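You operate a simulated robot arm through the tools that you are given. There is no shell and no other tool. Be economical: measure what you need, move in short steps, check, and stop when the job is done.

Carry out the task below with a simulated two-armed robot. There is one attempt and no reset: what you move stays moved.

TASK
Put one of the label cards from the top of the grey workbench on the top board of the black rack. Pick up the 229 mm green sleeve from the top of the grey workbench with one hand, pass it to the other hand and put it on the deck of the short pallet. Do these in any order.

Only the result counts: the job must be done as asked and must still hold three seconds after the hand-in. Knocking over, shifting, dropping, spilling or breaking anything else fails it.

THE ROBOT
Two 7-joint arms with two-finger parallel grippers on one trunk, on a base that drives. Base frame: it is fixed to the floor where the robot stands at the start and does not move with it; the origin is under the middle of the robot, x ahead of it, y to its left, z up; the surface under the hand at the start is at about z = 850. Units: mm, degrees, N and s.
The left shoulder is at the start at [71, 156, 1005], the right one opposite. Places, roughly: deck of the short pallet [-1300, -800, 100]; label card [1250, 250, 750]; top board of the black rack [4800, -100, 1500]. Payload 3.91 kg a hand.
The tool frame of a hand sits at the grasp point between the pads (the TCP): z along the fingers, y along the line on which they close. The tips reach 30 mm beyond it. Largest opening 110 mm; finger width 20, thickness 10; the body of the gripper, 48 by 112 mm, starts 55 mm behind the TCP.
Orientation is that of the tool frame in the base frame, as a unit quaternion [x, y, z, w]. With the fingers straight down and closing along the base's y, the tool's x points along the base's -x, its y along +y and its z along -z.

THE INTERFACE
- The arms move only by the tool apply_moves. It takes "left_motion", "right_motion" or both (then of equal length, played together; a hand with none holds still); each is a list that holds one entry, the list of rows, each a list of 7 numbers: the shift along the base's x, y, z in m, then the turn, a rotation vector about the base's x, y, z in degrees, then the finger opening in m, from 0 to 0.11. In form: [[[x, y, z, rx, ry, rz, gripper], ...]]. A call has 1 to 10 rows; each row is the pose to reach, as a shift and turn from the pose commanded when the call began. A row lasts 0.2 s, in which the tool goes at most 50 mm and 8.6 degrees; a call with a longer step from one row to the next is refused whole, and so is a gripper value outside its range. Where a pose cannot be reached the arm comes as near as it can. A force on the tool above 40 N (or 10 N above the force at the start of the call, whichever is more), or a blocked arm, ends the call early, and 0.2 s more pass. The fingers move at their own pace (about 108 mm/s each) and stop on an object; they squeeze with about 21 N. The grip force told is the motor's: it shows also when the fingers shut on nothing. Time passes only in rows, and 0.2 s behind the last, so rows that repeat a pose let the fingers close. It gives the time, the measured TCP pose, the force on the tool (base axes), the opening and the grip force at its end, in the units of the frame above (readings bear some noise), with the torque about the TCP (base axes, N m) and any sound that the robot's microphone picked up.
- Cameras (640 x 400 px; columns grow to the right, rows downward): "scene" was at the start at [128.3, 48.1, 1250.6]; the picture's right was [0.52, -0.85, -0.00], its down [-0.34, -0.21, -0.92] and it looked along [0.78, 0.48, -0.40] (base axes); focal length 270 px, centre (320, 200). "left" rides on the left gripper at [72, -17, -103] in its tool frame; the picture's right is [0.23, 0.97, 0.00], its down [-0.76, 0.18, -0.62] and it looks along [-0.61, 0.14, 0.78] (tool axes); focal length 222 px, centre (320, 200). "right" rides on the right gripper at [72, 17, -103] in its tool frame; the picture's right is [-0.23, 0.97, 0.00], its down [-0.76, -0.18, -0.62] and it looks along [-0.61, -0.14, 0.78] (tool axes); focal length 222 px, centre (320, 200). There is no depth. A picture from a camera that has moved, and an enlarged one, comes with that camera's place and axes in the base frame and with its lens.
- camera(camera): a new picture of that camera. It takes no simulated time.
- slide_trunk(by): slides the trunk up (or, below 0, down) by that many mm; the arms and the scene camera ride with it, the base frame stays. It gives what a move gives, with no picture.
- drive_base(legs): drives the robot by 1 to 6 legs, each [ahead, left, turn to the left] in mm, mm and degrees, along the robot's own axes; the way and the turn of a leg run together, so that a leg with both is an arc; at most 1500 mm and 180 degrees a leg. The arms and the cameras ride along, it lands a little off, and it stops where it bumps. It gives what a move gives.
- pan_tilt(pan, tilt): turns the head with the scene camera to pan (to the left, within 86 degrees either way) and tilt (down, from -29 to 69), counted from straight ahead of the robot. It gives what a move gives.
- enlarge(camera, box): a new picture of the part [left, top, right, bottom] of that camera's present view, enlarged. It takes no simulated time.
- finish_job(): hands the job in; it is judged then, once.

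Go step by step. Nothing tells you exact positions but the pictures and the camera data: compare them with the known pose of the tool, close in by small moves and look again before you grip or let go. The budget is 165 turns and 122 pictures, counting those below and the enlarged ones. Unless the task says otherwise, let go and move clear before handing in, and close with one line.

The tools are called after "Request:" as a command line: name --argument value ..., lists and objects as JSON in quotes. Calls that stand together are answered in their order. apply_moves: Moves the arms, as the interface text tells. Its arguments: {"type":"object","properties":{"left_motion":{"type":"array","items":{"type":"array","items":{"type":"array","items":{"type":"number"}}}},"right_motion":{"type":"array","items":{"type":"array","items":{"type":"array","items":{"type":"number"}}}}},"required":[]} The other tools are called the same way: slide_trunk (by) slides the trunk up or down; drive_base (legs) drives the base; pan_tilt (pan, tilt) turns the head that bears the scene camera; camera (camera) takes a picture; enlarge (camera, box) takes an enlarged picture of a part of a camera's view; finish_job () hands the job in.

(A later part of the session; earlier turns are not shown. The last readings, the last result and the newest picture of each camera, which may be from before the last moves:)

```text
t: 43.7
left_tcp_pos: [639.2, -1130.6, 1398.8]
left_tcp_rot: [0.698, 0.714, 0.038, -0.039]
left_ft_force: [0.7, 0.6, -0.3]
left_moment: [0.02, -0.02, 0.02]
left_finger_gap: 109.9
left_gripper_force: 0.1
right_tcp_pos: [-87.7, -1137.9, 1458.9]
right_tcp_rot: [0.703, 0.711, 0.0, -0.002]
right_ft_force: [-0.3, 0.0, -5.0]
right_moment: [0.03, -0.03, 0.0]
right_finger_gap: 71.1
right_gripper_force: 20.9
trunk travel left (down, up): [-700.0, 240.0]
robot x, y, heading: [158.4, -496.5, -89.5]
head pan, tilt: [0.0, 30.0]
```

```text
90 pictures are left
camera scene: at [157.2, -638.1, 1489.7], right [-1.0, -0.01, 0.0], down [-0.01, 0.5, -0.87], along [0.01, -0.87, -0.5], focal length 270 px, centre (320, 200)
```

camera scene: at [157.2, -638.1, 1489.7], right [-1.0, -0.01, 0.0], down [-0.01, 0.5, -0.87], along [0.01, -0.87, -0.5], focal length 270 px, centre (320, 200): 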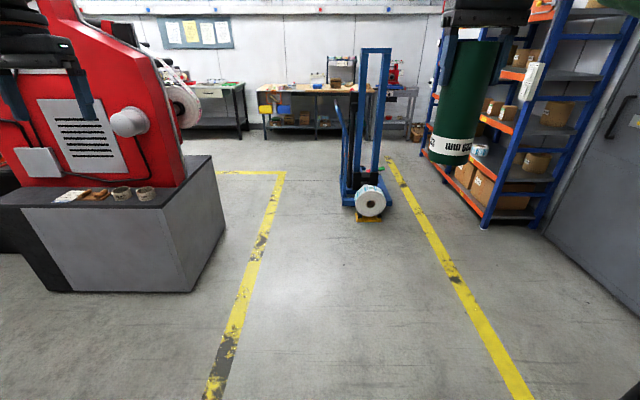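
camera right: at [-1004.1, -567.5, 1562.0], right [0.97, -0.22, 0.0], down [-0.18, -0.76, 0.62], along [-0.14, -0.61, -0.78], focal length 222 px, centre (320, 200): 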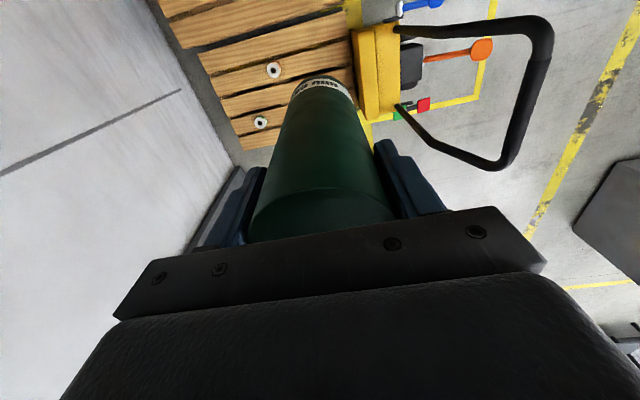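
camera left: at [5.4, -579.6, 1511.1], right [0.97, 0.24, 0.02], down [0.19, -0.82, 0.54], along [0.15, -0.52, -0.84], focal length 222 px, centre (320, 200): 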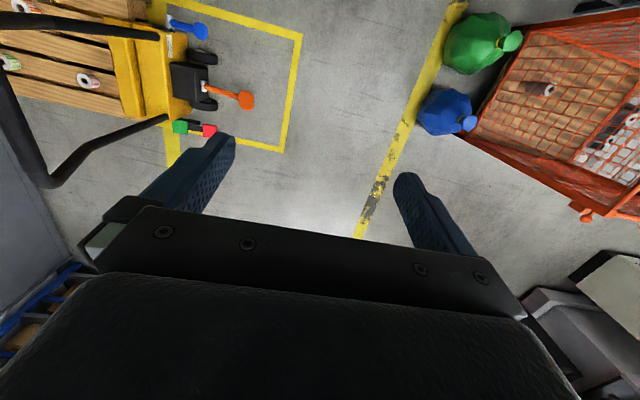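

The floor is clear. I'm driving on: down to y ≈ -1800, turning to face the wall, and driving along the pallet's far side.

Request:
drive_base --legs '[[1300, 0, 0], [0, 0, -90]]'

Request:
camera --camera "scene"

```text
t: 54.0
left_tcp_pos: [-440.8, -2281.2, 1399.8]
left_tcp_rot: [0.998, 0.021, 0.055, -0.001]
left_ft_force: [-0.3, -1.1, -0.9]
left_moment: [0.02, 0.0, 0.04]
left_finger_gap: 109.8
left_gripper_force: 0.1
right_tcp_pos: [-462.9, -1556.4, 1458.4]
right_tcp_rot: [1.0, 0.016, 0.0, -0.001]
right_ft_force: [0.6, 0.1, -3.4]
right_moment: [-0.02, 0.0, -0.01]
right_finger_gap: 70.9
right_gripper_force: 21.2
trunk travel left (down, up): [-700.0, 240.0]
robot x, y, heading: [184.6, -1786.3, -178.1]
head pan, tilt: [0.0, 30.0]
```

```text
89 pictures are left
camera scene: at [40.5, -1792.0, 1489.7], right [-0.03, 1.0, 0.0], down [0.5, 0.02, -0.87], along [-0.87, -0.03, -0.5], focal length 270 px, centre (320, 200)
```

scene: 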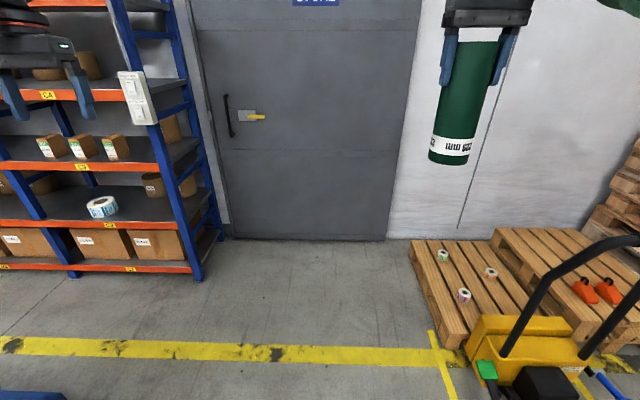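

The pallet, rolls and wall are clear. I'll turn to face +y here, then strafe left along the pallet, since turning near the wall would be tight.

Request:
drive_base --legs '[[0, 0, -92], [0, 1330, 0]]'

Request:
pan_tilt --pan -10 --tilt 50

Request:
camera --camera "scene"

Request:
camera --camera "right"

```text
t: 64.3
left_tcp_pos: [-1652.7, -1036.2, 1325.2]
left_tcp_rot: [-0.694, 0.717, -0.066, -0.013]
left_ft_force: [-0.6, 0.7, 0.6]
left_moment: [0.01, 0.08, 0.01]
left_finger_gap: 110.1
left_gripper_force: 0.0
right_tcp_pos: [-887.0, -1124.9, 1464.4]
right_tcp_rot: [-0.623, 0.781, -0.028, 0.028]
right_ft_force: [4.5, 2.2, -5.2]
right_moment: [-0.13, 0.21, -0.01]
right_finger_gap: 71.1
right_gripper_force: 21.0
trunk travel left (down, up): [-700.0, 240.0]
robot x, y, heading: [-1119.6, -1728.4, 81.8]
head pan, tilt: [0.0, 30.0]
stopped in leg 2: the robot was blocked; the commanded pose is now the measured one
```

```text
t: 65.2
left_tcp_pos: [-1649.0, -1037.7, 1327.3]
left_tcp_rot: [-0.693, 0.718, -0.063, -0.015]
left_ft_force: [-0.7, 0.1, 0.2]
left_moment: [0.0, 0.02, 0.0]
left_finger_gap: 109.9
left_gripper_force: 0.0
right_tcp_pos: [-885.4, -1129.7, 1464.0]
right_tcp_rot: [-0.623, 0.781, -0.027, 0.028]
right_ft_force: [0.2, 0.1, -3.5]
right_moment: [-0.03, 0.03, 0.02]
right_finger_gap: 71.3
right_gripper_force: 21.1
trunk travel left (down, up): [-700.0, 240.0]
robot x, y, heading: [-1122.1, -1730.4, 81.9]
head pan, tilt: [-10.0, 50.0]
```

```text
88 pictures are left
camera scene: at [-962.6, -1630.0, 1464.6], right [0.95, -0.31, -0.09], down [-0.3, -0.72, -0.63], along [0.13, 0.62, -0.77], focal length 270 px, centre (320, 200)
```

scene: 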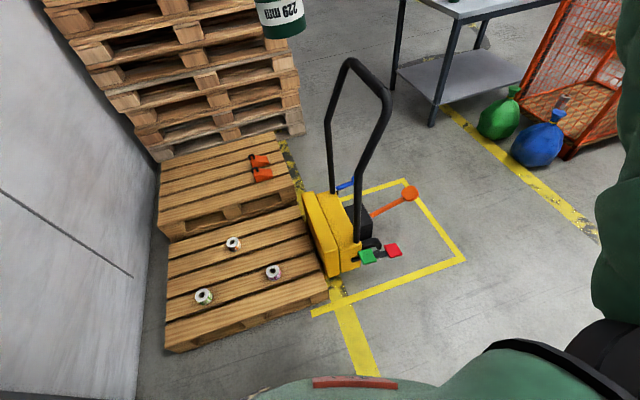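

```text
87 pictures are left
camera right: at [-925.3, -1195.4, 1566.3], right [-0.9, 0.44, -0.07], down [0.29, 0.71, 0.64], along [0.33, 0.55, -0.76], focal length 222 px, centre (320, 200)
```

right: 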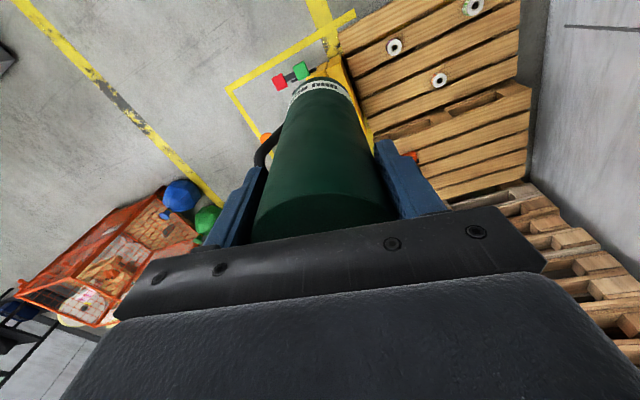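

The strafe was blocked. The head camera shows the robot leaning about 5°, so the left elbow is probably pressing on the wall. I'm backing away to the right.

Request:
drive_base --legs '[[0, -120, 0]]'

Request:
pan_tilt --pan 60 --tilt 35

Request:
camera --camera "scene"

```text
t: 65.9
left_tcp_pos: [-1763.2, -1009.0, 1204.1]
left_tcp_rot: [0.707, -0.7, 0.099, 0.001]
left_ft_force: [-2.2, 0.3, -1.4]
left_moment: [0.0, -0.11, 0.03]
left_finger_gap: 109.9
left_gripper_force: 0.1
right_tcp_pos: [-978.8, -1078.4, 1468.2]
right_tcp_rot: [-0.553, 0.829, -0.06, 0.053]
right_ft_force: [2.7, 2.4, -4.6]
right_moment: [-0.13, 0.15, -0.06]
right_finger_gap: 71.0
right_gripper_force: 20.9
trunk travel left (down, up): [-700.0, 240.0]
robot x, y, heading: [-1108.9, -1718.7, 80.3]
head pan, tilt: [-10.0, 50.0]
stopped in leg 1: the robot was blocked; the commanded pose is now the measured one
```

```text
t: 67.3
left_tcp_pos: [-1761.8, -1006.9, 1198.7]
left_tcp_rot: [0.706, -0.701, 0.1, 0.004]
left_ft_force: [-0.6, -0.5, 0.4]
left_moment: [-0.01, 0.02, 0.01]
left_finger_gap: 110.0
left_gripper_force: 0.1
right_tcp_pos: [-975.0, -1082.5, 1467.4]
right_tcp_rot: [-0.548, 0.833, -0.059, 0.053]
right_ft_force: [-0.3, 0.0, -4.3]
right_moment: [-0.03, 0.07, 0.03]
right_finger_gap: 71.1
right_gripper_force: 21.3
trunk travel left (down, up): [-700.0, 240.0]
robot x, y, heading: [-1107.3, -1726.3, 79.8]
head pan, tilt: [60.0, 35.0]
```

```text
86 pictures are left
camera scene: at [-1016.5, -1651.0, 1496.3], right [0.65, 0.76, -0.05], down [0.35, -0.35, -0.87], along [-0.68, 0.54, -0.49], focal length 270 px, centre (320, 200)
```

scene: 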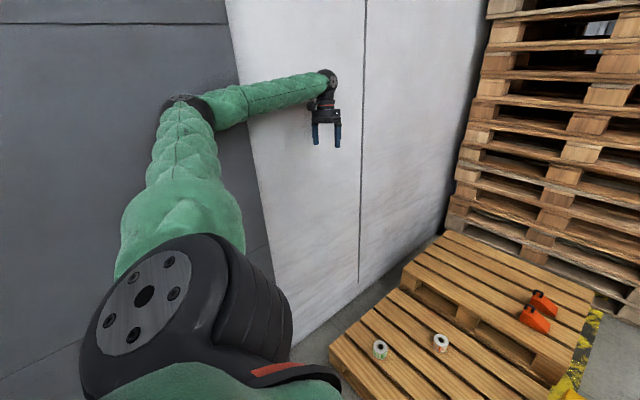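

The left elbow is against the wall at about [-1880, -1420]. The last move relieved some of the lean, so I'm continuing right in small steps.

Request:
drive_base --legs '[[0, -100, 0]]'

Request:
camera --camera "scene"

```text
t: 68.0
left_tcp_pos: [-1782.8, -794.7, 981.1]
left_tcp_rot: [-0.618, 0.765, -0.181, 0.02]
left_ft_force: [-4.5, 4.6, -1.2]
left_moment: [-0.38, -0.37, 0.04]
left_finger_gap: 110.1
left_gripper_force: 0.0
right_tcp_pos: [-1130.4, -955.8, 1409.7]
right_tcp_rot: [-0.465, 0.867, -0.139, 0.113]
right_ft_force: [-9.9, 5.9, -6.3]
right_moment: [-0.21, -0.2, 0.12]
right_finger_gap: 70.7
right_gripper_force: 21.1
trunk travel left (down, up): [-700.0, 240.0]
robot x, y, heading: [-1084.7, -1676.5, 71.6]
head pan, tilt: [60.0, 35.0]
stopped in leg 1: the robot was blocked; the commanded pose is now the measured one
```

```text
85 pictures are left
camera scene: at [-1137.4, -1555.8, 1480.2], right [0.75, 0.66, 0.0], down [0.38, -0.44, -0.81], along [-0.54, 0.61, -0.58], focal length 270 px, centre (320, 200)
```

scene: 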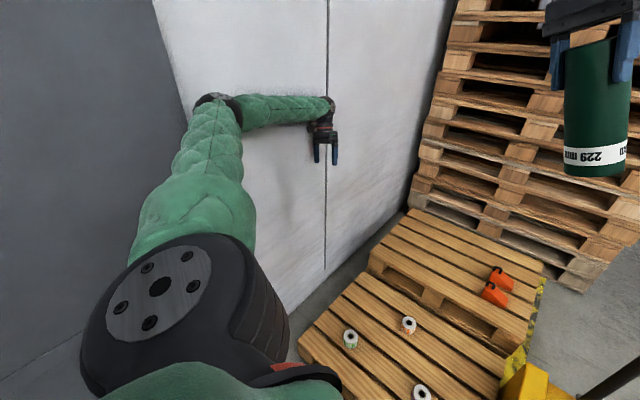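

Request:
apply_moves --right_motion '[[[0, 0, 0, 0, 0, 0, 0.04], [0, 0, 0, 0, 0, 0, 0.04]]]'

Request:
camera --camera "scene"

```text
t: 68.8
left_tcp_pos: [-1669.6, -814.9, 1047.6]
left_tcp_rot: [-0.572, 0.805, -0.155, 0.004]
left_ft_force: [9.5, 6.6, 2.7]
left_moment: [-0.38, 0.74, -0.26]
left_finger_gap: 109.9
left_gripper_force: 0.0
right_tcp_pos: [-997.7, -1093.4, 1436.4]
right_tcp_rot: [-0.39, 0.909, -0.121, 0.084]
right_ft_force: [9.5, -5.6, -8.5]
right_moment: [0.05, 0.49, -0.12]
right_finger_gap: 70.9
right_gripper_force: 20.9
trunk travel left (down, up): [-700.0, 240.0]
robot x, y, heading: [-1153.0, -1759.9, 61.9]
head pan, tilt: [60.0, 35.0]
stopped in row 2 (right hand): the arm was blocked; the commanded pose is now the measured one
```

```text
84 pictures are left
camera scene: at [-1156.8, -1642.9, 1480.4], right [0.85, 0.53, -0.01], down [0.29, -0.49, -0.82], along [-0.44, 0.69, -0.57], focal length 270 px, centre (320, 200)
```

scene: 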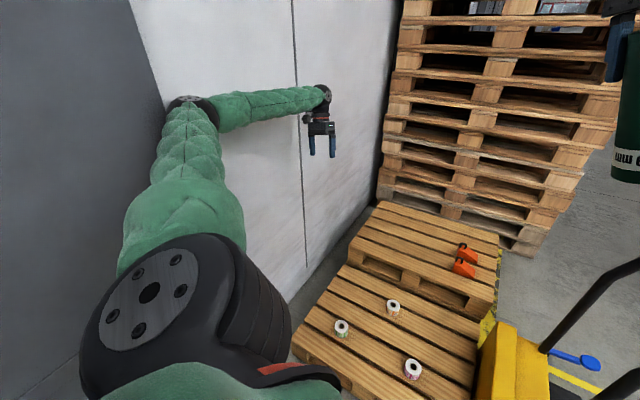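

The robot is still swinging slightly, so I'm waiting for it to settle.

Request:
pan_tilt --pan 60 --tilt 40

Request:
pan_tilt --pan 20 --tilt 40

Request:
camera --camera "scene"

```text
t: 69.5
left_tcp_pos: [-1708.1, -767.2, 1031.8]
left_tcp_rot: [-0.578, 0.8, -0.164, 0.01]
left_ft_force: [3.0, 3.6, -1.8]
left_moment: [-0.23, 0.24, -0.13]
left_finger_gap: 110.2
left_gripper_force: 0.1
right_tcp_pos: [-1042.4, -1037.1, 1436.1]
right_tcp_rot: [-0.396, 0.905, -0.127, 0.094]
right_ft_force: [3.3, 2.0, -4.1]
right_moment: [-0.13, 0.25, -0.08]
right_finger_gap: 71.1
right_gripper_force: 20.4
trunk travel left (down, up): [-700.0, 240.0]
robot x, y, heading: [-1157.2, -1716.4, 62.8]
head pan, tilt: [60.0, 40.0]
```

```text
t: 70.5
left_tcp_pos: [-1708.5, -789.4, 1027.8]
left_tcp_rot: [-0.587, 0.792, -0.165, 0.006]
left_ft_force: [0.1, -0.6, 0.6]
left_moment: [0.03, 0.03, 0.01]
left_finger_gap: 109.9
left_gripper_force: 0.2
right_tcp_pos: [-1033.5, -1039.0, 1427.6]
right_tcp_rot: [-0.407, 0.9, -0.128, 0.089]
right_ft_force: [-0.2, 0.1, -3.5]
right_moment: [-0.02, 0.15, 0.03]
right_finger_gap: 70.8
right_gripper_force: 21.4
trunk travel left (down, up): [-700.0, 240.0]
robot x, y, heading: [-1142.7, -1738.5, 63.5]
head pan, tilt: [20.0, 40.0]
```

```text
83 pictures are left
camera scene: at [-1111.4, -1597.6, 1473.0], right [0.99, -0.11, 0.0], down [-0.07, -0.64, -0.76], along [0.08, 0.76, -0.65], focal length 270 px, centre (320, 200)
```

scene: 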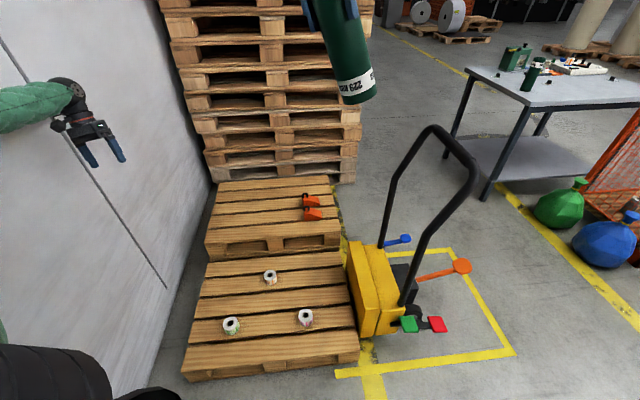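

It has settled upright at heading 63.5°, and nothing in the scene was disturbed. I'm moving gently away from the wall.

Request:
drive_base --legs '[[40, -80, 0]]'

Request:
pan_tilt --pan 60 --tilt 30

Request:
camera --camera "scene"

```text
t: 71.2
left_tcp_pos: [-1704.8, -788.2, 1031.7]
left_tcp_rot: [-0.584, 0.795, -0.164, 0.008]
left_ft_force: [-0.1, 0.1, 0.0]
left_moment: [0.0, -0.01, -0.01]
left_finger_gap: 109.9
left_gripper_force: 0.1
right_tcp_pos: [-1033.7, -1045.8, 1430.3]
right_tcp_rot: [-0.404, 0.901, -0.128, 0.092]
right_ft_force: [-0.4, -1.2, -4.3]
right_moment: [-0.06, 0.15, -0.01]
right_finger_gap: 70.8
right_gripper_force: 21.3
trunk travel left (down, up): [-700.0, 240.0]
robot x, y, heading: [-1144.9, -1734.7, 63.5]
head pan, tilt: [20.0, 40.0]
stopped in leg 1: the robot was blocked; the commanded pose is now the measured one
```

```text
t: 72.3
left_tcp_pos: [-1705.9, -787.6, 1031.1]
left_tcp_rot: [-0.586, 0.794, -0.164, 0.007]
left_ft_force: [0.7, -0.1, 0.5]
left_moment: [-0.02, -0.03, -0.01]
left_finger_gap: 109.7
left_gripper_force: 0.2
right_tcp_pos: [-1033.9, -1044.7, 1430.4]
right_tcp_rot: [-0.405, 0.901, -0.127, 0.09]
right_ft_force: [0.2, -0.8, -4.0]
right_moment: [-0.05, 0.14, 0.03]
right_finger_gap: 71.0
right_gripper_force: 20.8
trunk travel left (down, up): [-700.0, 240.0]
robot x, y, heading: [-1145.1, -1735.3, 63.6]
head pan, tilt: [60.0, 30.0]
```

```text
82 pictures are left
camera scene: at [-1172.6, -1610.3, 1489.6], right [0.83, 0.55, 0.0], down [0.27, -0.42, -0.86], along [-0.48, 0.72, -0.5], focal length 270 px, centre (320, 200)
```

scene: 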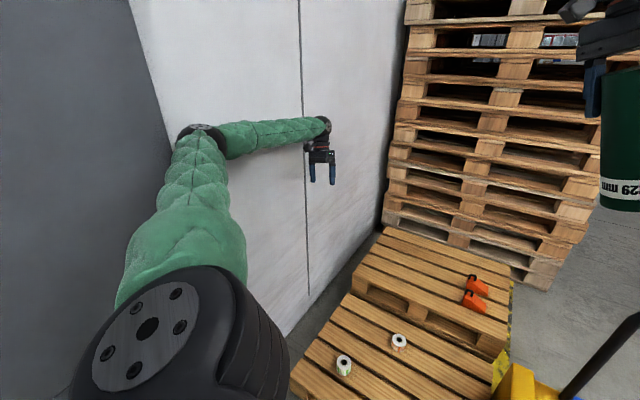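

The elbow is still touching the wall, which blocks driving. I'm swinging the left hand away from the wall to free it.

Request:
apply_moves --left_motion '[[[0.03, 0.01, 0.01, 0, 0, 0, 0.11], [0.06, 0.02, 0.02, 0, 0, 0, 0.11], [0.1, 0.03, 0.03, 0, 0, 0, 0.11], [0.14, 0.04, 0.04, 0, 0, 0, 0.11], [0.18, 0.05, 0.05, 0, 0, 0, 0.11], [0.22, 0.06, 0.06, 0, 0, 0, 0.11], [0.25, 0.06, 0.06, 0, 0, 0, 0.11], [0.25, 0.06, 0.06, 0, 0, 0, 0.11]]]'

Request:
camera --camera "scene"

```text
t: 74.1
left_tcp_pos: [-1458.6, -733.3, 1091.8]
left_tcp_rot: [-0.586, 0.793, -0.164, 0.01]
left_ft_force: [0.0, -0.5, -0.6]
left_moment: [-0.01, 0.0, 0.0]
left_finger_gap: 110.0
left_gripper_force: 0.2
right_tcp_pos: [-1036.8, -1048.9, 1431.9]
right_tcp_rot: [-0.405, 0.901, -0.126, 0.092]
right_ft_force: [0.4, -0.1, -4.4]
right_moment: [-0.06, 0.19, 0.0]
right_finger_gap: 71.2
right_gripper_force: 21.1
trunk travel left (down, up): [-700.0, 240.0]
robot x, y, heading: [-1144.9, -1735.5, 63.6]
head pan, tilt: [60.0, 30.0]
```

```text
81 pictures are left
camera scene: at [-1175.5, -1614.4, 1489.8], right [0.83, 0.55, 0.0], down [0.28, -0.42, -0.87], along [-0.48, 0.72, -0.5], focal length 270 px, centre (320, 200)
```

scene: 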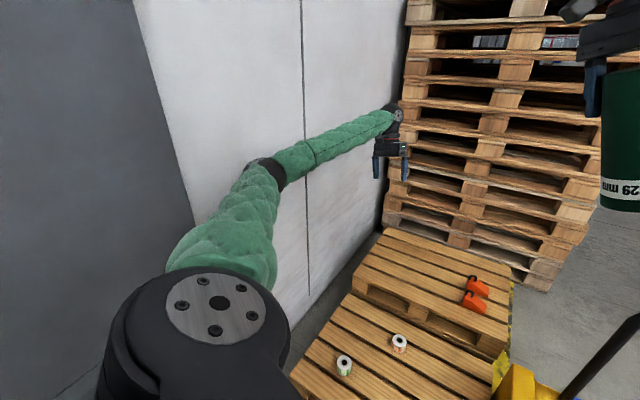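

The elbow is free. I'm driving away from the wall, then squaring up to heading 90°.

Request:
drive_base --legs '[[70, -180, 0]]'

```text
t: 75.6
left_tcp_pos: [-1266.3, -750.3, 1091.5]
left_tcp_rot: [-0.585, 0.794, -0.163, 0.009]
left_ft_force: [0.0, -0.3, -0.4]
left_moment: [-0.01, 0.0, 0.01]
left_finger_gap: 110.2
left_gripper_force: 0.0
right_tcp_pos: [-843.5, -1064.7, 1430.4]
right_tcp_rot: [-0.406, 0.901, -0.125, 0.092]
right_ft_force: [-0.5, -0.2, -4.9]
right_moment: [-0.05, 0.15, -0.04]
right_finger_gap: 70.9
right_gripper_force: 21.2
trunk travel left (down, up): [-700.0, 240.0]
robot x, y, heading: [-954.9, -1753.0, 63.5]
head pan, tilt: [60.0, 30.0]
```

I'm tucking both hands in front of the robot and straightening their tilt.

Request:
apply_moves --left_motion '[[[0.03, -0.027, 0, 1.45, 1.2, 0, 0.11], [0.061, -0.055, 0, 2.9, 2.4, 0, 0.11], [0.091, -0.082, 0, 4.35, 3.6, 0, 0.11], [0.122, -0.11, 0, 5.8, 4.8, 0, 0.11], [0.152, -0.137, 0, 7.25, 6, 0, 0.11], [0.182, -0.164, 0, 8.7, 7.2, 0, 0.11], [0.213, -0.192, 0, 10.15, 8.4, 0, 0.11], [0.243, -0.219, 0, 11.6, 9.6, 0, 0.11], [0.274, -0.247, 0, 13.05, 10.8, 0, 0.11], [0.304, -0.274, 0, 14.5, 12, 0, 0.11]]]' --right_motion '[[[0.029, -0.015, 0, 0.87, 1.55, 0, 0.04], [0.058, -0.029, 0, 1.74, 3.1, 0, 0.04], [0.087, -0.044, 0, 2.61, 4.65, 0, 0.04], [0.116, -0.058, 0, 3.48, 6.2, 0, 0.04], [0.146, -0.073, 0, 4.35, 7.75, 0, 0.04], [0.175, -0.088, 0, 5.22, 9.3, 0, 0.04], [0.204, -0.102, 0, 6.1, 10.85, 0, 0.04], [0.234, -0.117, 0, 6.96, 12.4, 0, 0.04], [0.263, -0.131, 0, 7.83, 13.95, 0, 0.04], [0.293, -0.146, 0, 8.7, 15.5, 0, 0.04]]]'

Request:
pan_tilt --pan 30 --tilt 30

Request:
camera --camera "scene"

```text
t: 77.8
left_tcp_pos: [-960.1, -1026.3, 1092.0]
left_tcp_rot: [-0.594, 0.805, 0.001, -0.001]
left_ft_force: [0.7, -0.7, 0.0]
left_moment: [0.03, 0.04, -0.01]
left_finger_gap: 110.1
left_gripper_force: 0.1
right_tcp_pos: [-547.0, -1211.9, 1431.7]
right_tcp_rot: [-0.411, 0.912, -0.001, -0.002]
right_ft_force: [0.7, -0.3, -3.9]
right_moment: [-0.04, 0.06, -0.03]
right_finger_gap: 70.9
right_gripper_force: 20.8
trunk travel left (down, up): [-700.0, 240.0]
robot x, y, heading: [-955.8, -1753.3, 63.6]
head pan, tilt: [60.0, 30.0]
```

```text
t: 78.8
left_tcp_pos: [-961.9, -1023.3, 1090.9]
left_tcp_rot: [-0.594, 0.804, -0.001, -0.001]
left_ft_force: [-0.2, 0.2, -0.1]
left_moment: [-0.02, 0.01, -0.02]
left_finger_gap: 110.2
left_gripper_force: 0.0
right_tcp_pos: [-549.8, -1211.9, 1430.6]
right_tcp_rot: [-0.41, 0.912, -0.002, 0.0]
right_ft_force: [0.4, -0.4, -4.5]
right_moment: [-0.09, 0.1, 0.03]
right_finger_gap: 71.0
right_gripper_force: 20.7
trunk travel left (down, up): [-700.0, 240.0]
robot x, y, heading: [-952.4, -1753.9, 63.6]
head pan, tilt: [30.0, 30.0]
```

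```text
80 pictures are left
camera scene: at [-937.5, -1617.3, 1489.8], right [1.0, 0.06, 0.0], down [0.03, -0.5, -0.87], along [-0.05, 0.86, -0.5], focal length 270 px, centre (320, 200)
```

scene: 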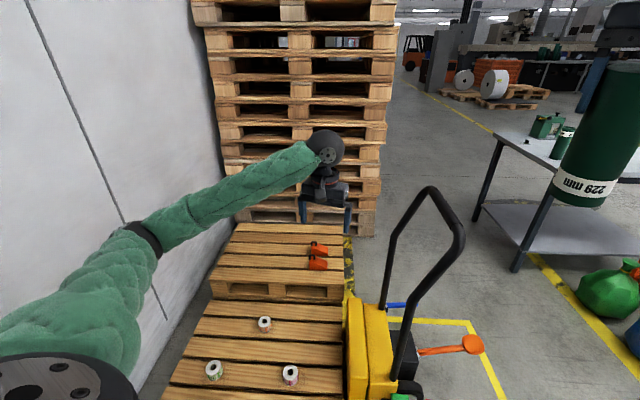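

Both hands are straight. I'm turning left 36° to face the pallet end, then positioning the right hand over the target.

Request:
drive_base --legs '[[0, 0, 36]]'

Request:
pan_tilt --pan -20 --tilt 50

Request:
camera --camera "scene"

```text
t: 80.9
left_tcp_pos: [-1389.5, -1169.9, 1091.0]
left_tcp_rot: [0.814, -0.581, 0.001, 0.001]
left_ft_force: [-0.6, 0.0, -0.3]
left_moment: [0.0, -0.01, 0.01]
left_finger_gap: 109.9
left_gripper_force: 0.1
right_tcp_pos: [-948.0, -1077.6, 1431.3]
right_tcp_rot: [-0.673, 0.739, -0.002, 0.001]
right_ft_force: [-0.6, 0.5, -4.2]
right_moment: [-0.14, -0.01, -0.03]
right_finger_gap: 70.9
right_gripper_force: 21.2
trunk travel left (down, up): [-700.0, 240.0]
robot x, y, heading: [-955.1, -1753.1, 99.6]
head pan, tilt: [30.0, 30.0]
```

```text
t: 82.1
left_tcp_pos: [-1391.1, -1169.2, 1091.3]
left_tcp_rot: [0.814, -0.581, 0.0, 0.001]
left_ft_force: [-0.1, -0.5, 0.4]
left_moment: [-0.01, 0.0, 0.01]
left_finger_gap: 110.0
left_gripper_force: 0.0
right_tcp_pos: [-946.8, -1078.0, 1430.7]
right_tcp_rot: [-0.673, 0.739, -0.002, 0.0]
right_ft_force: [0.8, -0.5, -4.3]
right_moment: [-0.11, 0.03, -0.01]
right_finger_gap: 71.2
right_gripper_force: 21.3
trunk travel left (down, up): [-700.0, 240.0]
robot x, y, heading: [-954.5, -1755.3, 99.6]
head pan, tilt: [-20.0, 50.0]
```

```text
79 pictures are left
camera scene: at [-950.2, -1627.1, 1460.3], right [0.98, -0.18, 0.0], down [-0.14, -0.75, -0.64], along [0.11, 0.63, -0.77], focal length 270 px, centre (320, 200)
```

scene: 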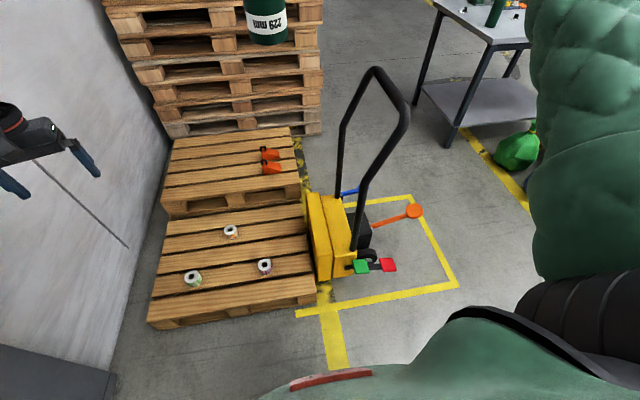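

The target spot beside the pallet's near-right corner is clear. I'm shifting slightly inward and lowering the trunk.

Request:
apply_moves --right_motion '[[[-0.015, 0.018, 0, 0, 0, 0, 0.04], [-0.03, 0.036, 0, 0, 0, 0, 0.04], [-0.03, 0.036, 0, 0, 0, 0, 0.04]]]'

Request:
slide_trunk --by -690

Request:
camera --camera "scene"

Request:
camera --camera "right"

```text
t: 82.9
left_tcp_pos: [-1389.8, -1169.1, 1091.1]
left_tcp_rot: [0.815, -0.58, 0.001, 0.0]
left_ft_force: [0.4, 0.0, 0.0]
left_moment: [-0.02, 0.04, 0.0]
left_finger_gap: 109.9
left_gripper_force: 0.0
right_tcp_pos: [-976.9, -1041.5, 1432.0]
right_tcp_rot: [-0.673, 0.74, -0.001, 0.0]
right_ft_force: [0.0, -0.3, -5.6]
right_moment: [-0.11, 0.04, 0.02]
right_finger_gap: 70.9
right_gripper_force: 21.3
trunk travel left (down, up): [-700.0, 240.0]
robot x, y, heading: [-956.3, -1751.8, 99.8]
head pan, tilt: [-20.0, 50.0]
```

```text
refused: -690 is not a number from -400 to 400
```

```text
78 pictures are left
camera scene: at [-949.1, -1627.7, 1460.3], right [0.98, -0.18, 0.0], down [-0.14, -0.75, -0.64], along [0.11, 0.63, -0.77], focal length 270 px, centre (320, 200)
```

scene: 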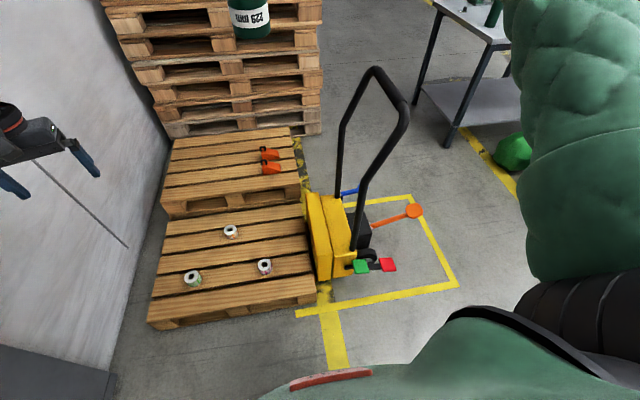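

```text
77 pictures are left
camera right: at [-998.8, -1112.2, 1535.7], right [-0.95, 0.32, 0.0], down [0.25, 0.74, 0.62], along [0.2, 0.59, -0.78], focal length 222 px, centre (320, 200)
```

right: 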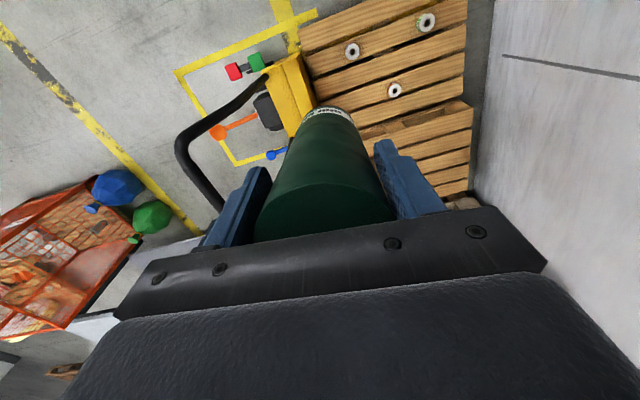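

Request:
slide_trunk --by -400

Request:
slide_trunk --by -290

Request:
camera --camera "scene"

Request:
camera --camera "right"

```text
t: 86.7
left_tcp_pos: [-1390.6, -1170.1, 690.2]
left_tcp_rot: [0.814, -0.581, 0.001, 0.0]
left_ft_force: [0.8, -0.7, 0.4]
left_moment: [-0.02, 0.01, -0.01]
left_finger_gap: 110.2
left_gripper_force: 0.1
right_tcp_pos: [-978.6, -1042.1, 1032.2]
right_tcp_rot: [-0.673, 0.74, -0.002, 0.001]
right_ft_force: [0.1, 0.7, -5.1]
right_moment: [-0.14, -0.01, -0.02]
right_finger_gap: 71.2
right_gripper_force: 21.2
trunk travel left (down, up): [-300.0, 640.0]
robot x, y, heading: [-949.5, -1749.6, 99.8]
head pan, tilt: [-20.0, 50.0]
```

```text
t: 89.6
left_tcp_pos: [-1390.5, -1170.3, 401.3]
left_tcp_rot: [0.814, -0.58, 0.0, 0.001]
left_ft_force: [0.6, -0.2, 0.6]
left_moment: [0.0, 0.01, -0.04]
left_finger_gap: 110.0
left_gripper_force: 0.1
right_tcp_pos: [-976.7, -1041.1, 741.1]
right_tcp_rot: [-0.673, 0.739, -0.002, 0.0]
right_ft_force: [0.1, -0.8, -4.0]
right_moment: [-0.09, 0.04, 0.01]
right_finger_gap: 71.1
right_gripper_force: 21.0
trunk travel left (down, up): [-10.0, 930.0]
robot x, y, heading: [-953.9, -1752.7, 99.8]
head pan, tilt: [-20.0, 50.0]
```

```text
76 pictures are left
camera scene: at [-949.9, -1627.7, 770.3], right [0.98, -0.18, 0.0], down [-0.14, -0.75, -0.64], along [0.11, 0.63, -0.77], focal length 270 px, centre (320, 200)
```

scene: 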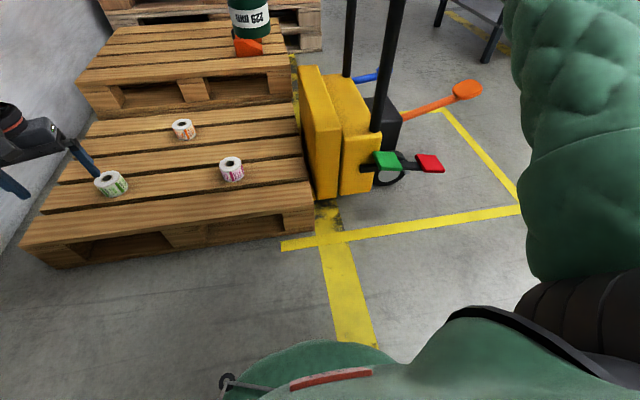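

```text
75 pictures are left
camera right: at [-999.7, -1112.3, 845.6], right [-0.95, 0.32, 0.0], down [0.25, 0.74, 0.62], along [0.2, 0.59, -0.78], focal length 222 px, centre (320, 200)
```

right: 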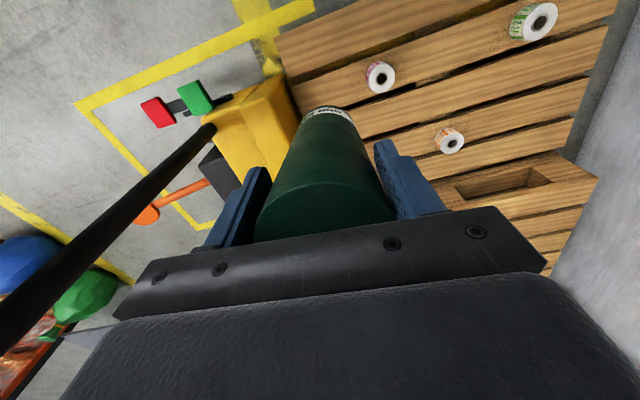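

The deck's near-right corner measures [-880, -1119, 100], and the first slat is about 100 mm wide. I'm shifting 17 mm to centre the sleeve on that slat and descending.

Request:
apply_moves --right_motion '[[[0, -0.009, -0.04, 0, 0, 0, 0.04], [0, -0.017, -0.08, 0, 0, 0, 0.04], [0, -0.017, -0.125, 0, 0, 0, 0.04], [0, -0.017, -0.17, 0, 0, 0, 0.04], [0, -0.017, -0.215, 0, 0, 0, 0.04], [0, -0.017, -0.26, 0, 0, 0, 0.04], [0, -0.017, -0.305, 0, 0, 0, 0.04], [0, -0.017, -0.35, 0, 0, 0, 0.04], [0, -0.017, -0.385, 0, 0, 0, 0.04], [0, -0.017, -0.41, 0, 0, 0, 0.04]]]'

Request:
camera --camera "scene"

Request:
camera --camera "right"

```text
t: 91.8
left_tcp_pos: [-1389.8, -1169.6, 401.5]
left_tcp_rot: [0.814, -0.581, 0.001, 0.0]
left_ft_force: [-0.3, 0.5, 0.3]
left_moment: [0.0, 0.0, -0.02]
left_finger_gap: 110.0
left_gripper_force: 0.1
right_tcp_pos: [-977.1, -1058.9, 329.4]
right_tcp_rot: [-0.673, 0.74, -0.002, 0.0]
right_ft_force: [0.0, 0.2, -4.9]
right_moment: [-0.1, 0.01, -0.04]
right_finger_gap: 70.8
right_gripper_force: 21.3
trunk travel left (down, up): [-10.0, 930.0]
robot x, y, heading: [-953.3, -1753.1, 99.5]
head pan, tilt: [-20.0, 50.0]
```

```text
74 pictures are left
camera scene: at [-950.0, -1627.7, 770.2], right [0.98, -0.18, 0.0], down [-0.14, -0.75, -0.64], along [0.11, 0.63, -0.77], focal length 270 px, centre (320, 200)
```

scene: 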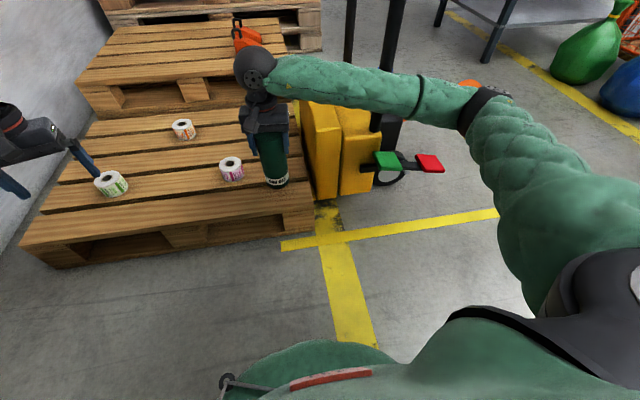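

```text
73 pictures are left
camera right: at [-999.8, -1129.8, 434.2], right [-0.95, 0.32, 0.0], down [0.25, 0.74, 0.62], along [0.2, 0.59, -0.78], focal length 222 px, centre (320, 200)
```

right: 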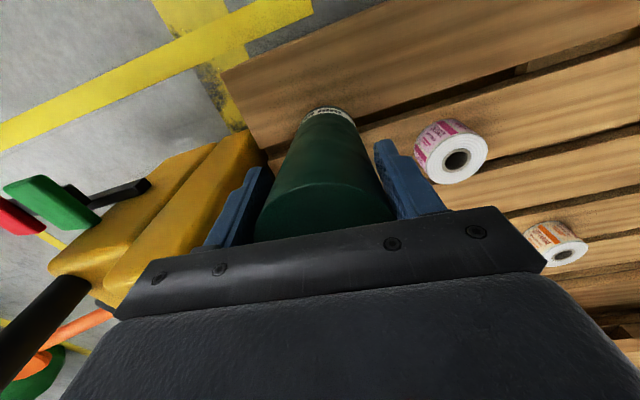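

It's positioned well. I'm shifting 20 mm away from the jack body and then descending slowly until contact.

Request:
apply_moves --right_motion '[[[-0.01, 0, -0.005, 0, 0, 0, 0.04], [-0.02, 0, -0.01, 0, 0, 0, 0.04], [-0.02, 0, -0.016, 0, 0, 0, 0.04], [-0.02, 0, -0.022, 0, 0, 0, 0.04], [-0.02, 0, -0.028, 0, 0, 0, 0.04], [-0.02, 0, -0.034, 0, 0, 0, 0.04], [-0.02, 0, -0.04, 0, 0, 0, 0.04], [-0.02, 0, -0.046, 0, 0, 0, 0.04], [-0.02, 0, -0.052, 0, 0, 0, 0.04], [-0.02, 0, -0.058, 0, 0, 0, 0.04]]]'

Request:
camera --camera "right"

```text
t: 93.7
left_tcp_pos: [-1389.8, -1170.3, 401.6]
left_tcp_rot: [0.814, -0.581, 0.0, 0.0]
left_ft_force: [-0.3, -0.4, -0.8]
left_moment: [0.0, -0.04, 0.01]
left_finger_gap: 110.3
left_gripper_force: 0.0
right_tcp_pos: [-997.0, -1058.3, 292.1]
right_tcp_rot: [-0.674, 0.739, 0.002, 0.002]
right_ft_force: [-0.6, 1.7, 16.0]
right_moment: [0.21, -0.01, 0.03]
right_finger_gap: 66.7
right_gripper_force: 21.4
trunk travel left (down, up): [-10.0, 930.0]
robot x, y, heading: [-949.5, -1754.7, 99.5]
head pan, tilt: [-20.0, 50.0]
stopped in row 9 (right hand): the force on the tool passed its limit at 45 N (the readings are from after the stop); the commanded pose is now the measured one
```

```text
72 pictures are left
camera right: at [-1020.4, -1129.2, 394.9], right [-0.95, 0.32, 0.0], down [0.25, 0.74, 0.63], along [0.2, 0.59, -0.78], focal length 222 px, centre (320, 200)
```

right: 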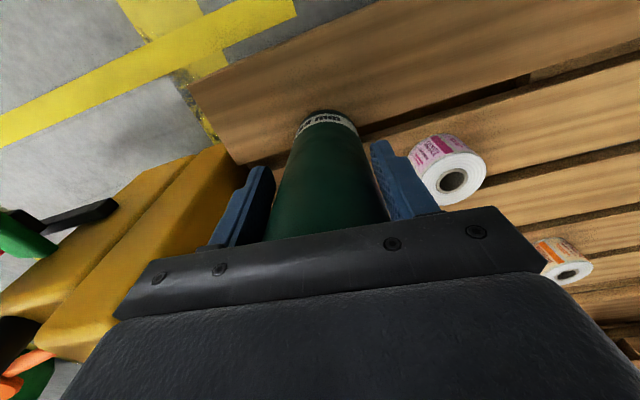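

Request:
apply_moves --right_motion '[[[0, 0, 0.003, 0, 0, 0, 0.04], [0, 0, 0.003, 0, 0, 0, 0.04]]]'

Request:
enlarge --camera "scene" --box '[160, 30, 360, 230]'

```text
t: 94.2
left_tcp_pos: [-1390.2, -1170.0, 402.1]
left_tcp_rot: [0.814, -0.581, 0.0, 0.001]
left_ft_force: [-0.2, 1.0, 0.3]
left_moment: [-0.01, 0.05, 0.0]
left_finger_gap: 109.9
left_gripper_force: 0.0
right_tcp_pos: [-997.8, -1059.9, 290.9]
right_tcp_rot: [-0.673, 0.739, -0.001, 0.0]
right_ft_force: [-1.8, 0.3, -0.7]
right_moment: [-0.06, 0.24, 0.0]
right_finger_gap: 66.3
right_gripper_force: 21.1
trunk travel left (down, up): [-10.0, 930.0]
robot x, y, heading: [-957.5, -1753.8, 99.7]
head pan, tilt: [-20.0, 50.0]
```

```text
2.00 times, centred on (260, 130) of scene
camera zoom: at [-950.1, -1627.7, 770.1], right [0.98, -0.18, 0.0], down [-0.14, -0.75, -0.64], along [0.11, 0.63, -0.77], focal length 540 px, centre (440, 340)
```

zoom: 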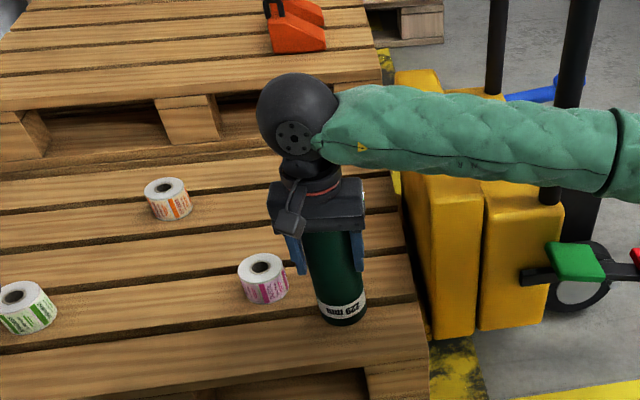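

The load is off the hand and the sleeve stands on the deck. I'm opening the fingers slowly and rising.

Request:
apply_moves --right_motion '[[[0, 0, 0, 0, 0, 0, 0.072], [0, 0, 0, 0, 0, 0, 0.08], [0, 0, 0, 0, 0, 0, 0.095], [0, 0, 0, 0, 0, 0, 0.11], [0, 0, 0, 0, 0, 0, 0.11]]]'

Request:
camera --camera "right"

Request:
enlarge --camera "scene" --box '[160, 30, 360, 230]'

```text
t: 95.5
left_tcp_pos: [-1390.3, -1168.9, 401.7]
left_tcp_rot: [0.813, -0.582, 0.0, 0.001]
left_ft_force: [0.5, -0.6, -0.5]
left_moment: [-0.01, 0.02, 0.03]
left_finger_gap: 110.3
left_gripper_force: 0.1
right_tcp_pos: [-997.4, -1059.2, 291.6]
right_tcp_rot: [-0.673, 0.739, -0.001, 0.0]
right_ft_force: [-0.6, 0.1, -0.3]
right_moment: [0.0, -0.02, 0.02]
right_finger_gap: 109.9
right_gripper_force: 0.0
trunk travel left (down, up): [-10.0, 930.0]
robot x, y, heading: [-955.7, -1756.7, 99.8]
head pan, tilt: [-20.0, 50.0]
```

```text
70 pictures are left
camera right: at [-1020.2, -1129.3, 396.1], right [-0.95, 0.32, 0.0], down [0.25, 0.74, 0.62], along [0.2, 0.59, -0.78], focal length 222 px, centre (320, 200)
```

right: 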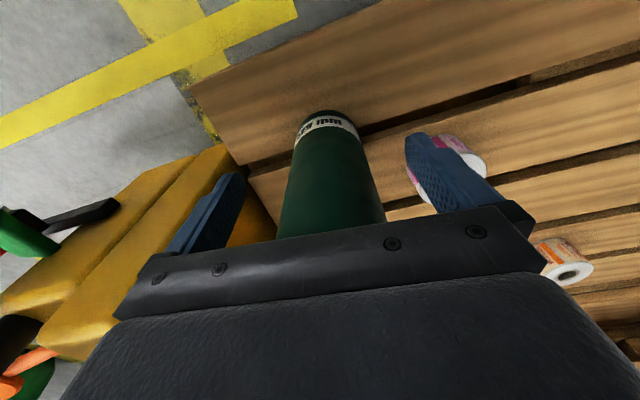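

```text
2.00 times, centred on (260, 130) of scene
camera zoom: at [-950.0, -1627.8, 770.3], right [0.98, -0.18, 0.0], down [-0.14, -0.75, -0.64], along [0.11, 0.63, -0.77], focal length 540 px, centre (440, 340)
```

zoom: 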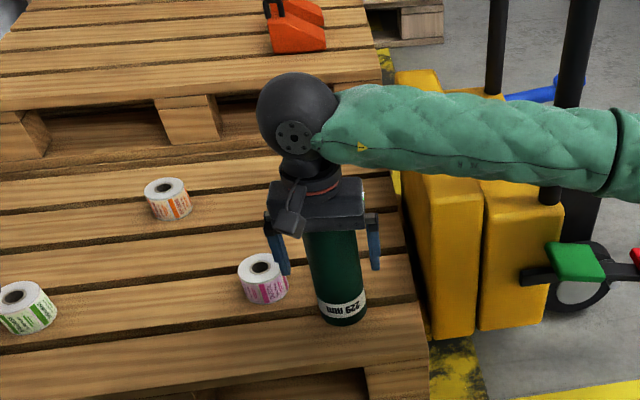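

It stands on its own, so I'm rising straight up slowly at first.

Request:
apply_moves --right_motion '[[[0, 0, 0.015, 0, 0, 0, 0.11], [0, 0, 0.04, 0, 0, 0, 0.11], [0, 0, 0.08, 0, 0, 0, 0.11], [0, 0, 0.12, 0, 0, 0, 0.11], [0, 0, 0.16, 0, 0, 0, 0.11], [0, 0, 0.2, 0, 0, 0, 0.11], [0, 0, 0.24, 0, 0, 0, 0.11], [0, 0, 0.28, 0, 0, 0, 0.11], [0, 0, 0.32, 0, 0, 0, 0.11], [0, 0, 0.36, 0, 0, 0, 0.11]]]'

Request:
slide_trunk --by 400

Request:
slide_trunk --by 300

Request:
camera --camera "scene"

```text
t: 97.7
left_tcp_pos: [-1391.0, -1170.0, 402.5]
left_tcp_rot: [0.814, -0.581, 0.001, 0.001]
left_ft_force: [-0.5, 0.0, 0.0]
left_moment: [-0.04, 0.02, 0.03]
left_finger_gap: 109.7
left_gripper_force: 0.1
right_tcp_pos: [-997.0, -1057.8, 653.1]
right_tcp_rot: [-0.673, 0.74, -0.001, 0.001]
right_ft_force: [0.0, 0.4, -0.1]
right_moment: [-0.05, 0.02, 0.01]
right_finger_gap: 110.2
right_gripper_force: 0.1
trunk travel left (down, up): [-10.0, 930.0]
robot x, y, heading: [-955.2, -1753.7, 99.7]
head pan, tilt: [-20.0, 50.0]
```

```text
t: 101.5
left_tcp_pos: [-1391.2, -1170.0, 802.0]
left_tcp_rot: [0.814, -0.58, 0.0, 0.0]
left_ft_force: [-0.4, 0.2, -0.5]
left_moment: [-0.02, 0.0, 0.04]
left_finger_gap: 109.8
left_gripper_force: 0.1
right_tcp_pos: [-997.8, -1057.1, 1051.9]
right_tcp_rot: [-0.673, 0.74, 0.0, 0.001]
right_ft_force: [-0.1, -0.4, 0.4]
right_moment: [0.02, 0.04, -0.02]
right_finger_gap: 110.0
right_gripper_force: 0.0
trunk travel left (down, up): [-410.0, 530.0]
robot x, y, heading: [-949.3, -1751.2, 99.6]
head pan, tilt: [-20.0, 50.0]
```

```text
t: 104.5
left_tcp_pos: [-1391.4, -1170.5, 1100.5]
left_tcp_rot: [0.814, -0.581, 0.0, 0.0]
left_ft_force: [0.0, -0.1, -0.4]
left_moment: [0.01, -0.01, 0.0]
left_finger_gap: 110.3
left_gripper_force: 0.1
right_tcp_pos: [-997.7, -1057.4, 1351.1]
right_tcp_rot: [-0.673, 0.74, 0.001, 0.001]
right_ft_force: [-0.4, 0.1, 0.4]
right_moment: [0.0, 0.0, 0.0]
right_finger_gap: 109.7
right_gripper_force: 0.2
trunk travel left (down, up): [-710.0, 230.0]
robot x, y, heading: [-958.1, -1753.9, 99.7]
head pan, tilt: [-20.0, 50.0]
```

```text
68 pictures are left
camera scene: at [-950.2, -1627.2, 1470.2], right [0.98, -0.18, 0.0], down [-0.14, -0.75, -0.64], along [0.11, 0.63, -0.77], focal length 270 px, centre (320, 200)
```

scene: 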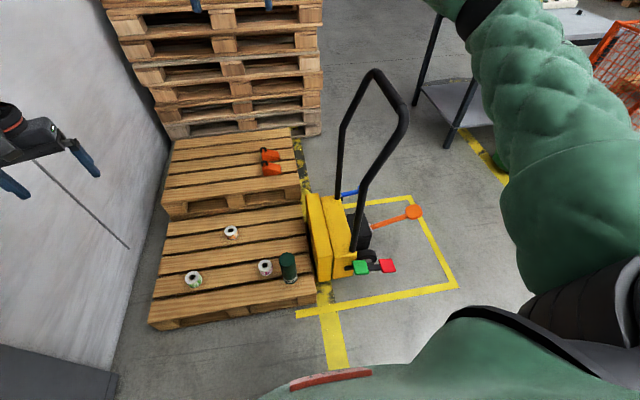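

The sleeve stands on the short pallet's deck. Next is a label card. I'm raising the trunk for clearance and driving back to the bench by the same corridor.

Request:
slide_trunk --by 200

Request:
drive_base --legs '[[0, 0, -99.5], [1110, 0, 0], [0, 0, -90]]'

```text
t: 106.7
left_tcp_pos: [-1389.8, -1170.2, 1301.1]
left_tcp_rot: [0.814, -0.581, 0.0, 0.001]
left_ft_force: [-0.9, 0.2, -0.7]
left_moment: [0.01, 0.0, 0.01]
left_finger_gap: 109.6
left_gripper_force: 0.1
right_tcp_pos: [-997.2, -1056.2, 1552.7]
right_tcp_rot: [-0.673, 0.74, 0.0, 0.002]
right_ft_force: [-0.4, -0.2, 0.1]
right_moment: [0.01, 0.0, -0.04]
right_finger_gap: 109.6
right_gripper_force: 0.1
trunk travel left (down, up): [-910.0, 30.0]
robot x, y, heading: [-955.1, -1751.8, 100.1]
head pan, tilt: [-20.0, 50.0]
```

```text
t: 120.4
left_tcp_pos: [486.3, -2396.8, 1301.1]
left_tcp_rot: [0.65, 0.76, 0.001, -0.001]
left_ft_force: [-1.1, -0.1, 0.3]
left_moment: [0.04, -0.01, -0.04]
left_finger_gap: 109.7
left_gripper_force: 0.0
right_tcp_pos: [78.7, -2439.3, 1552.2]
right_tcp_rot: [0.795, 0.606, -0.001, 0.0]
right_ft_force: [0.7, -0.4, 0.5]
right_moment: [0.04, 0.0, -0.03]
right_finger_gap: 109.9
right_gripper_force: 0.0
trunk travel left (down, up): [-910.0, 30.0]
robot x, y, heading: [159.4, -1747.8, -90.4]
head pan, tilt: [-20.0, 50.0]
```

Request:
drive_base --legs '[[-1250, 0, 0], [-500, -340, 0], [0, 0, 90.4]]'

Request:
pan_tilt --pan 25 --tilt 40

Request:
camera --camera "scene"

```text
t: 133.6
left_tcp_pos: [483.9, 345.3, 1301.4]
left_tcp_rot: [-0.075, 0.997, 0.0, -0.001]
left_ft_force: [-0.5, 0.9, -0.6]
left_moment: [-0.01, 0.0, -0.01]
left_finger_gap: 109.8
left_gripper_force: 0.1
right_tcp_pos: [524.4, -62.2, 1550.5]
right_tcp_rot: [0.137, 0.991, -0.001, 0.0]
right_ft_force: [0.1, 0.6, -0.2]
right_moment: [0.02, 0.0, -0.05]
right_finger_gap: 110.4
right_gripper_force: 0.0
trunk travel left (down, up): [-910.0, 30.0]
robot x, y, heading: [-172.1, 20.6, -0.7]
head pan, tilt: [-20.0, 50.0]
```

```text
t: 134.7
left_tcp_pos: [483.4, 344.5, 1301.8]
left_tcp_rot: [-0.076, 0.997, 0.0, -0.001]
left_ft_force: [0.5, 0.0, 0.3]
left_moment: [0.02, -0.01, 0.01]
left_finger_gap: 109.8
left_gripper_force: 0.0
right_tcp_pos: [523.2, -61.6, 1552.5]
right_tcp_rot: [0.137, 0.991, -0.001, 0.001]
right_ft_force: [0.6, 0.6, 0.2]
right_moment: [0.0, 0.01, -0.02]
right_finger_gap: 109.9
right_gripper_force: 0.0
trunk travel left (down, up): [-910.0, 30.0]
robot x, y, heading: [-170.4, 17.4, -0.9]
head pan, tilt: [25.0, 40.0]
```

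```text
67 pictures are left
camera scene: at [-41.5, 53.6, 1684.4], right [0.41, -0.91, 0.0], down [-0.59, -0.27, -0.77], along [0.7, 0.32, -0.64], focal length 270 px, centre (320, 200)
```

scene: 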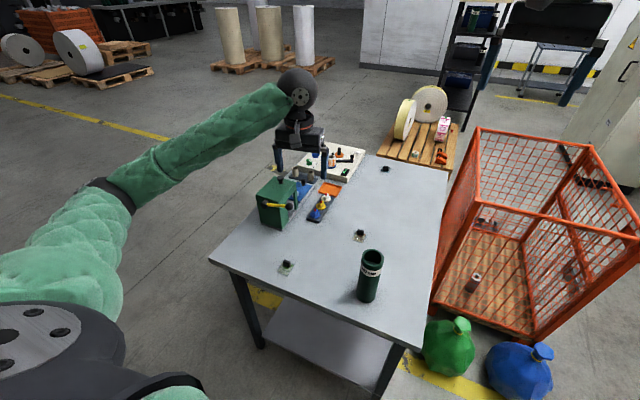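

The bench view is clear, and the near card is at about [463, 417]. I'm lowering the trunk and moving the left hand over it.

Request:
apply_moves --left_motion '[[[-0.01, 0.036, 0, 0, 0, -4, 0.06], [-0.02, 0.072, 0, 0, 0, -8, 0.06], [-0.02, 0.072, 0, 0, 0, -8, 0.06]]]'

Request:
slide_trunk --by -300

Request:
camera --camera "left"

```text
t: 135.5
left_tcp_pos: [464.5, 415.5, 1301.6]
left_tcp_rot: [-0.006, 1.0, 0.0, -0.001]
left_ft_force: [0.1, -0.6, -0.1]
left_moment: [0.0, 0.02, -0.01]
left_finger_gap: 60.1
left_gripper_force: 0.1
right_tcp_pos: [526.2, -64.0, 1551.1]
right_tcp_rot: [0.137, 0.991, 0.0, 0.0]
right_ft_force: [-0.1, 0.2, -0.7]
right_moment: [-0.02, 0.03, 0.02]
right_finger_gap: 110.1
right_gripper_force: 0.1
trunk travel left (down, up): [-910.0, 30.0]
robot x, y, heading: [-171.0, 19.6, -0.8]
head pan, tilt: [25.0, 40.0]
```

```text
t: 138.5
left_tcp_pos: [463.5, 417.0, 1001.6]
left_tcp_rot: [-0.006, 1.0, 0.0, 0.0]
left_ft_force: [0.6, -0.1, 0.2]
left_moment: [-0.01, 0.01, -0.01]
left_finger_gap: 60.0
left_gripper_force: 0.1
right_tcp_pos: [523.1, -61.2, 1252.0]
right_tcp_rot: [0.137, 0.991, -0.002, 0.001]
right_ft_force: [0.9, 0.4, -0.3]
right_moment: [0.01, -0.01, 0.01]
right_finger_gap: 110.1
right_gripper_force: 0.0
trunk travel left (down, up): [-610.0, 330.0]
robot x, y, heading: [-168.7, 24.3, -0.7]
head pan, tilt: [25.0, 40.0]
```

```text
66 pictures are left
camera left: at [391.2, 397.5, 1106.7], right [-0.24, 0.97, 0.0], down [0.76, 0.19, 0.62], along [0.6, 0.15, -0.78], focal length 222 px, centre (320, 200)
```

left: 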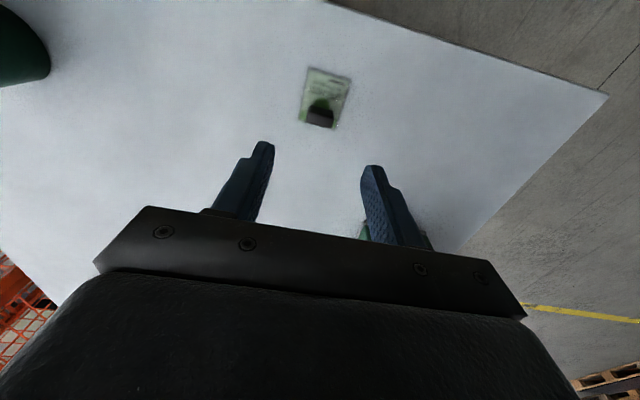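

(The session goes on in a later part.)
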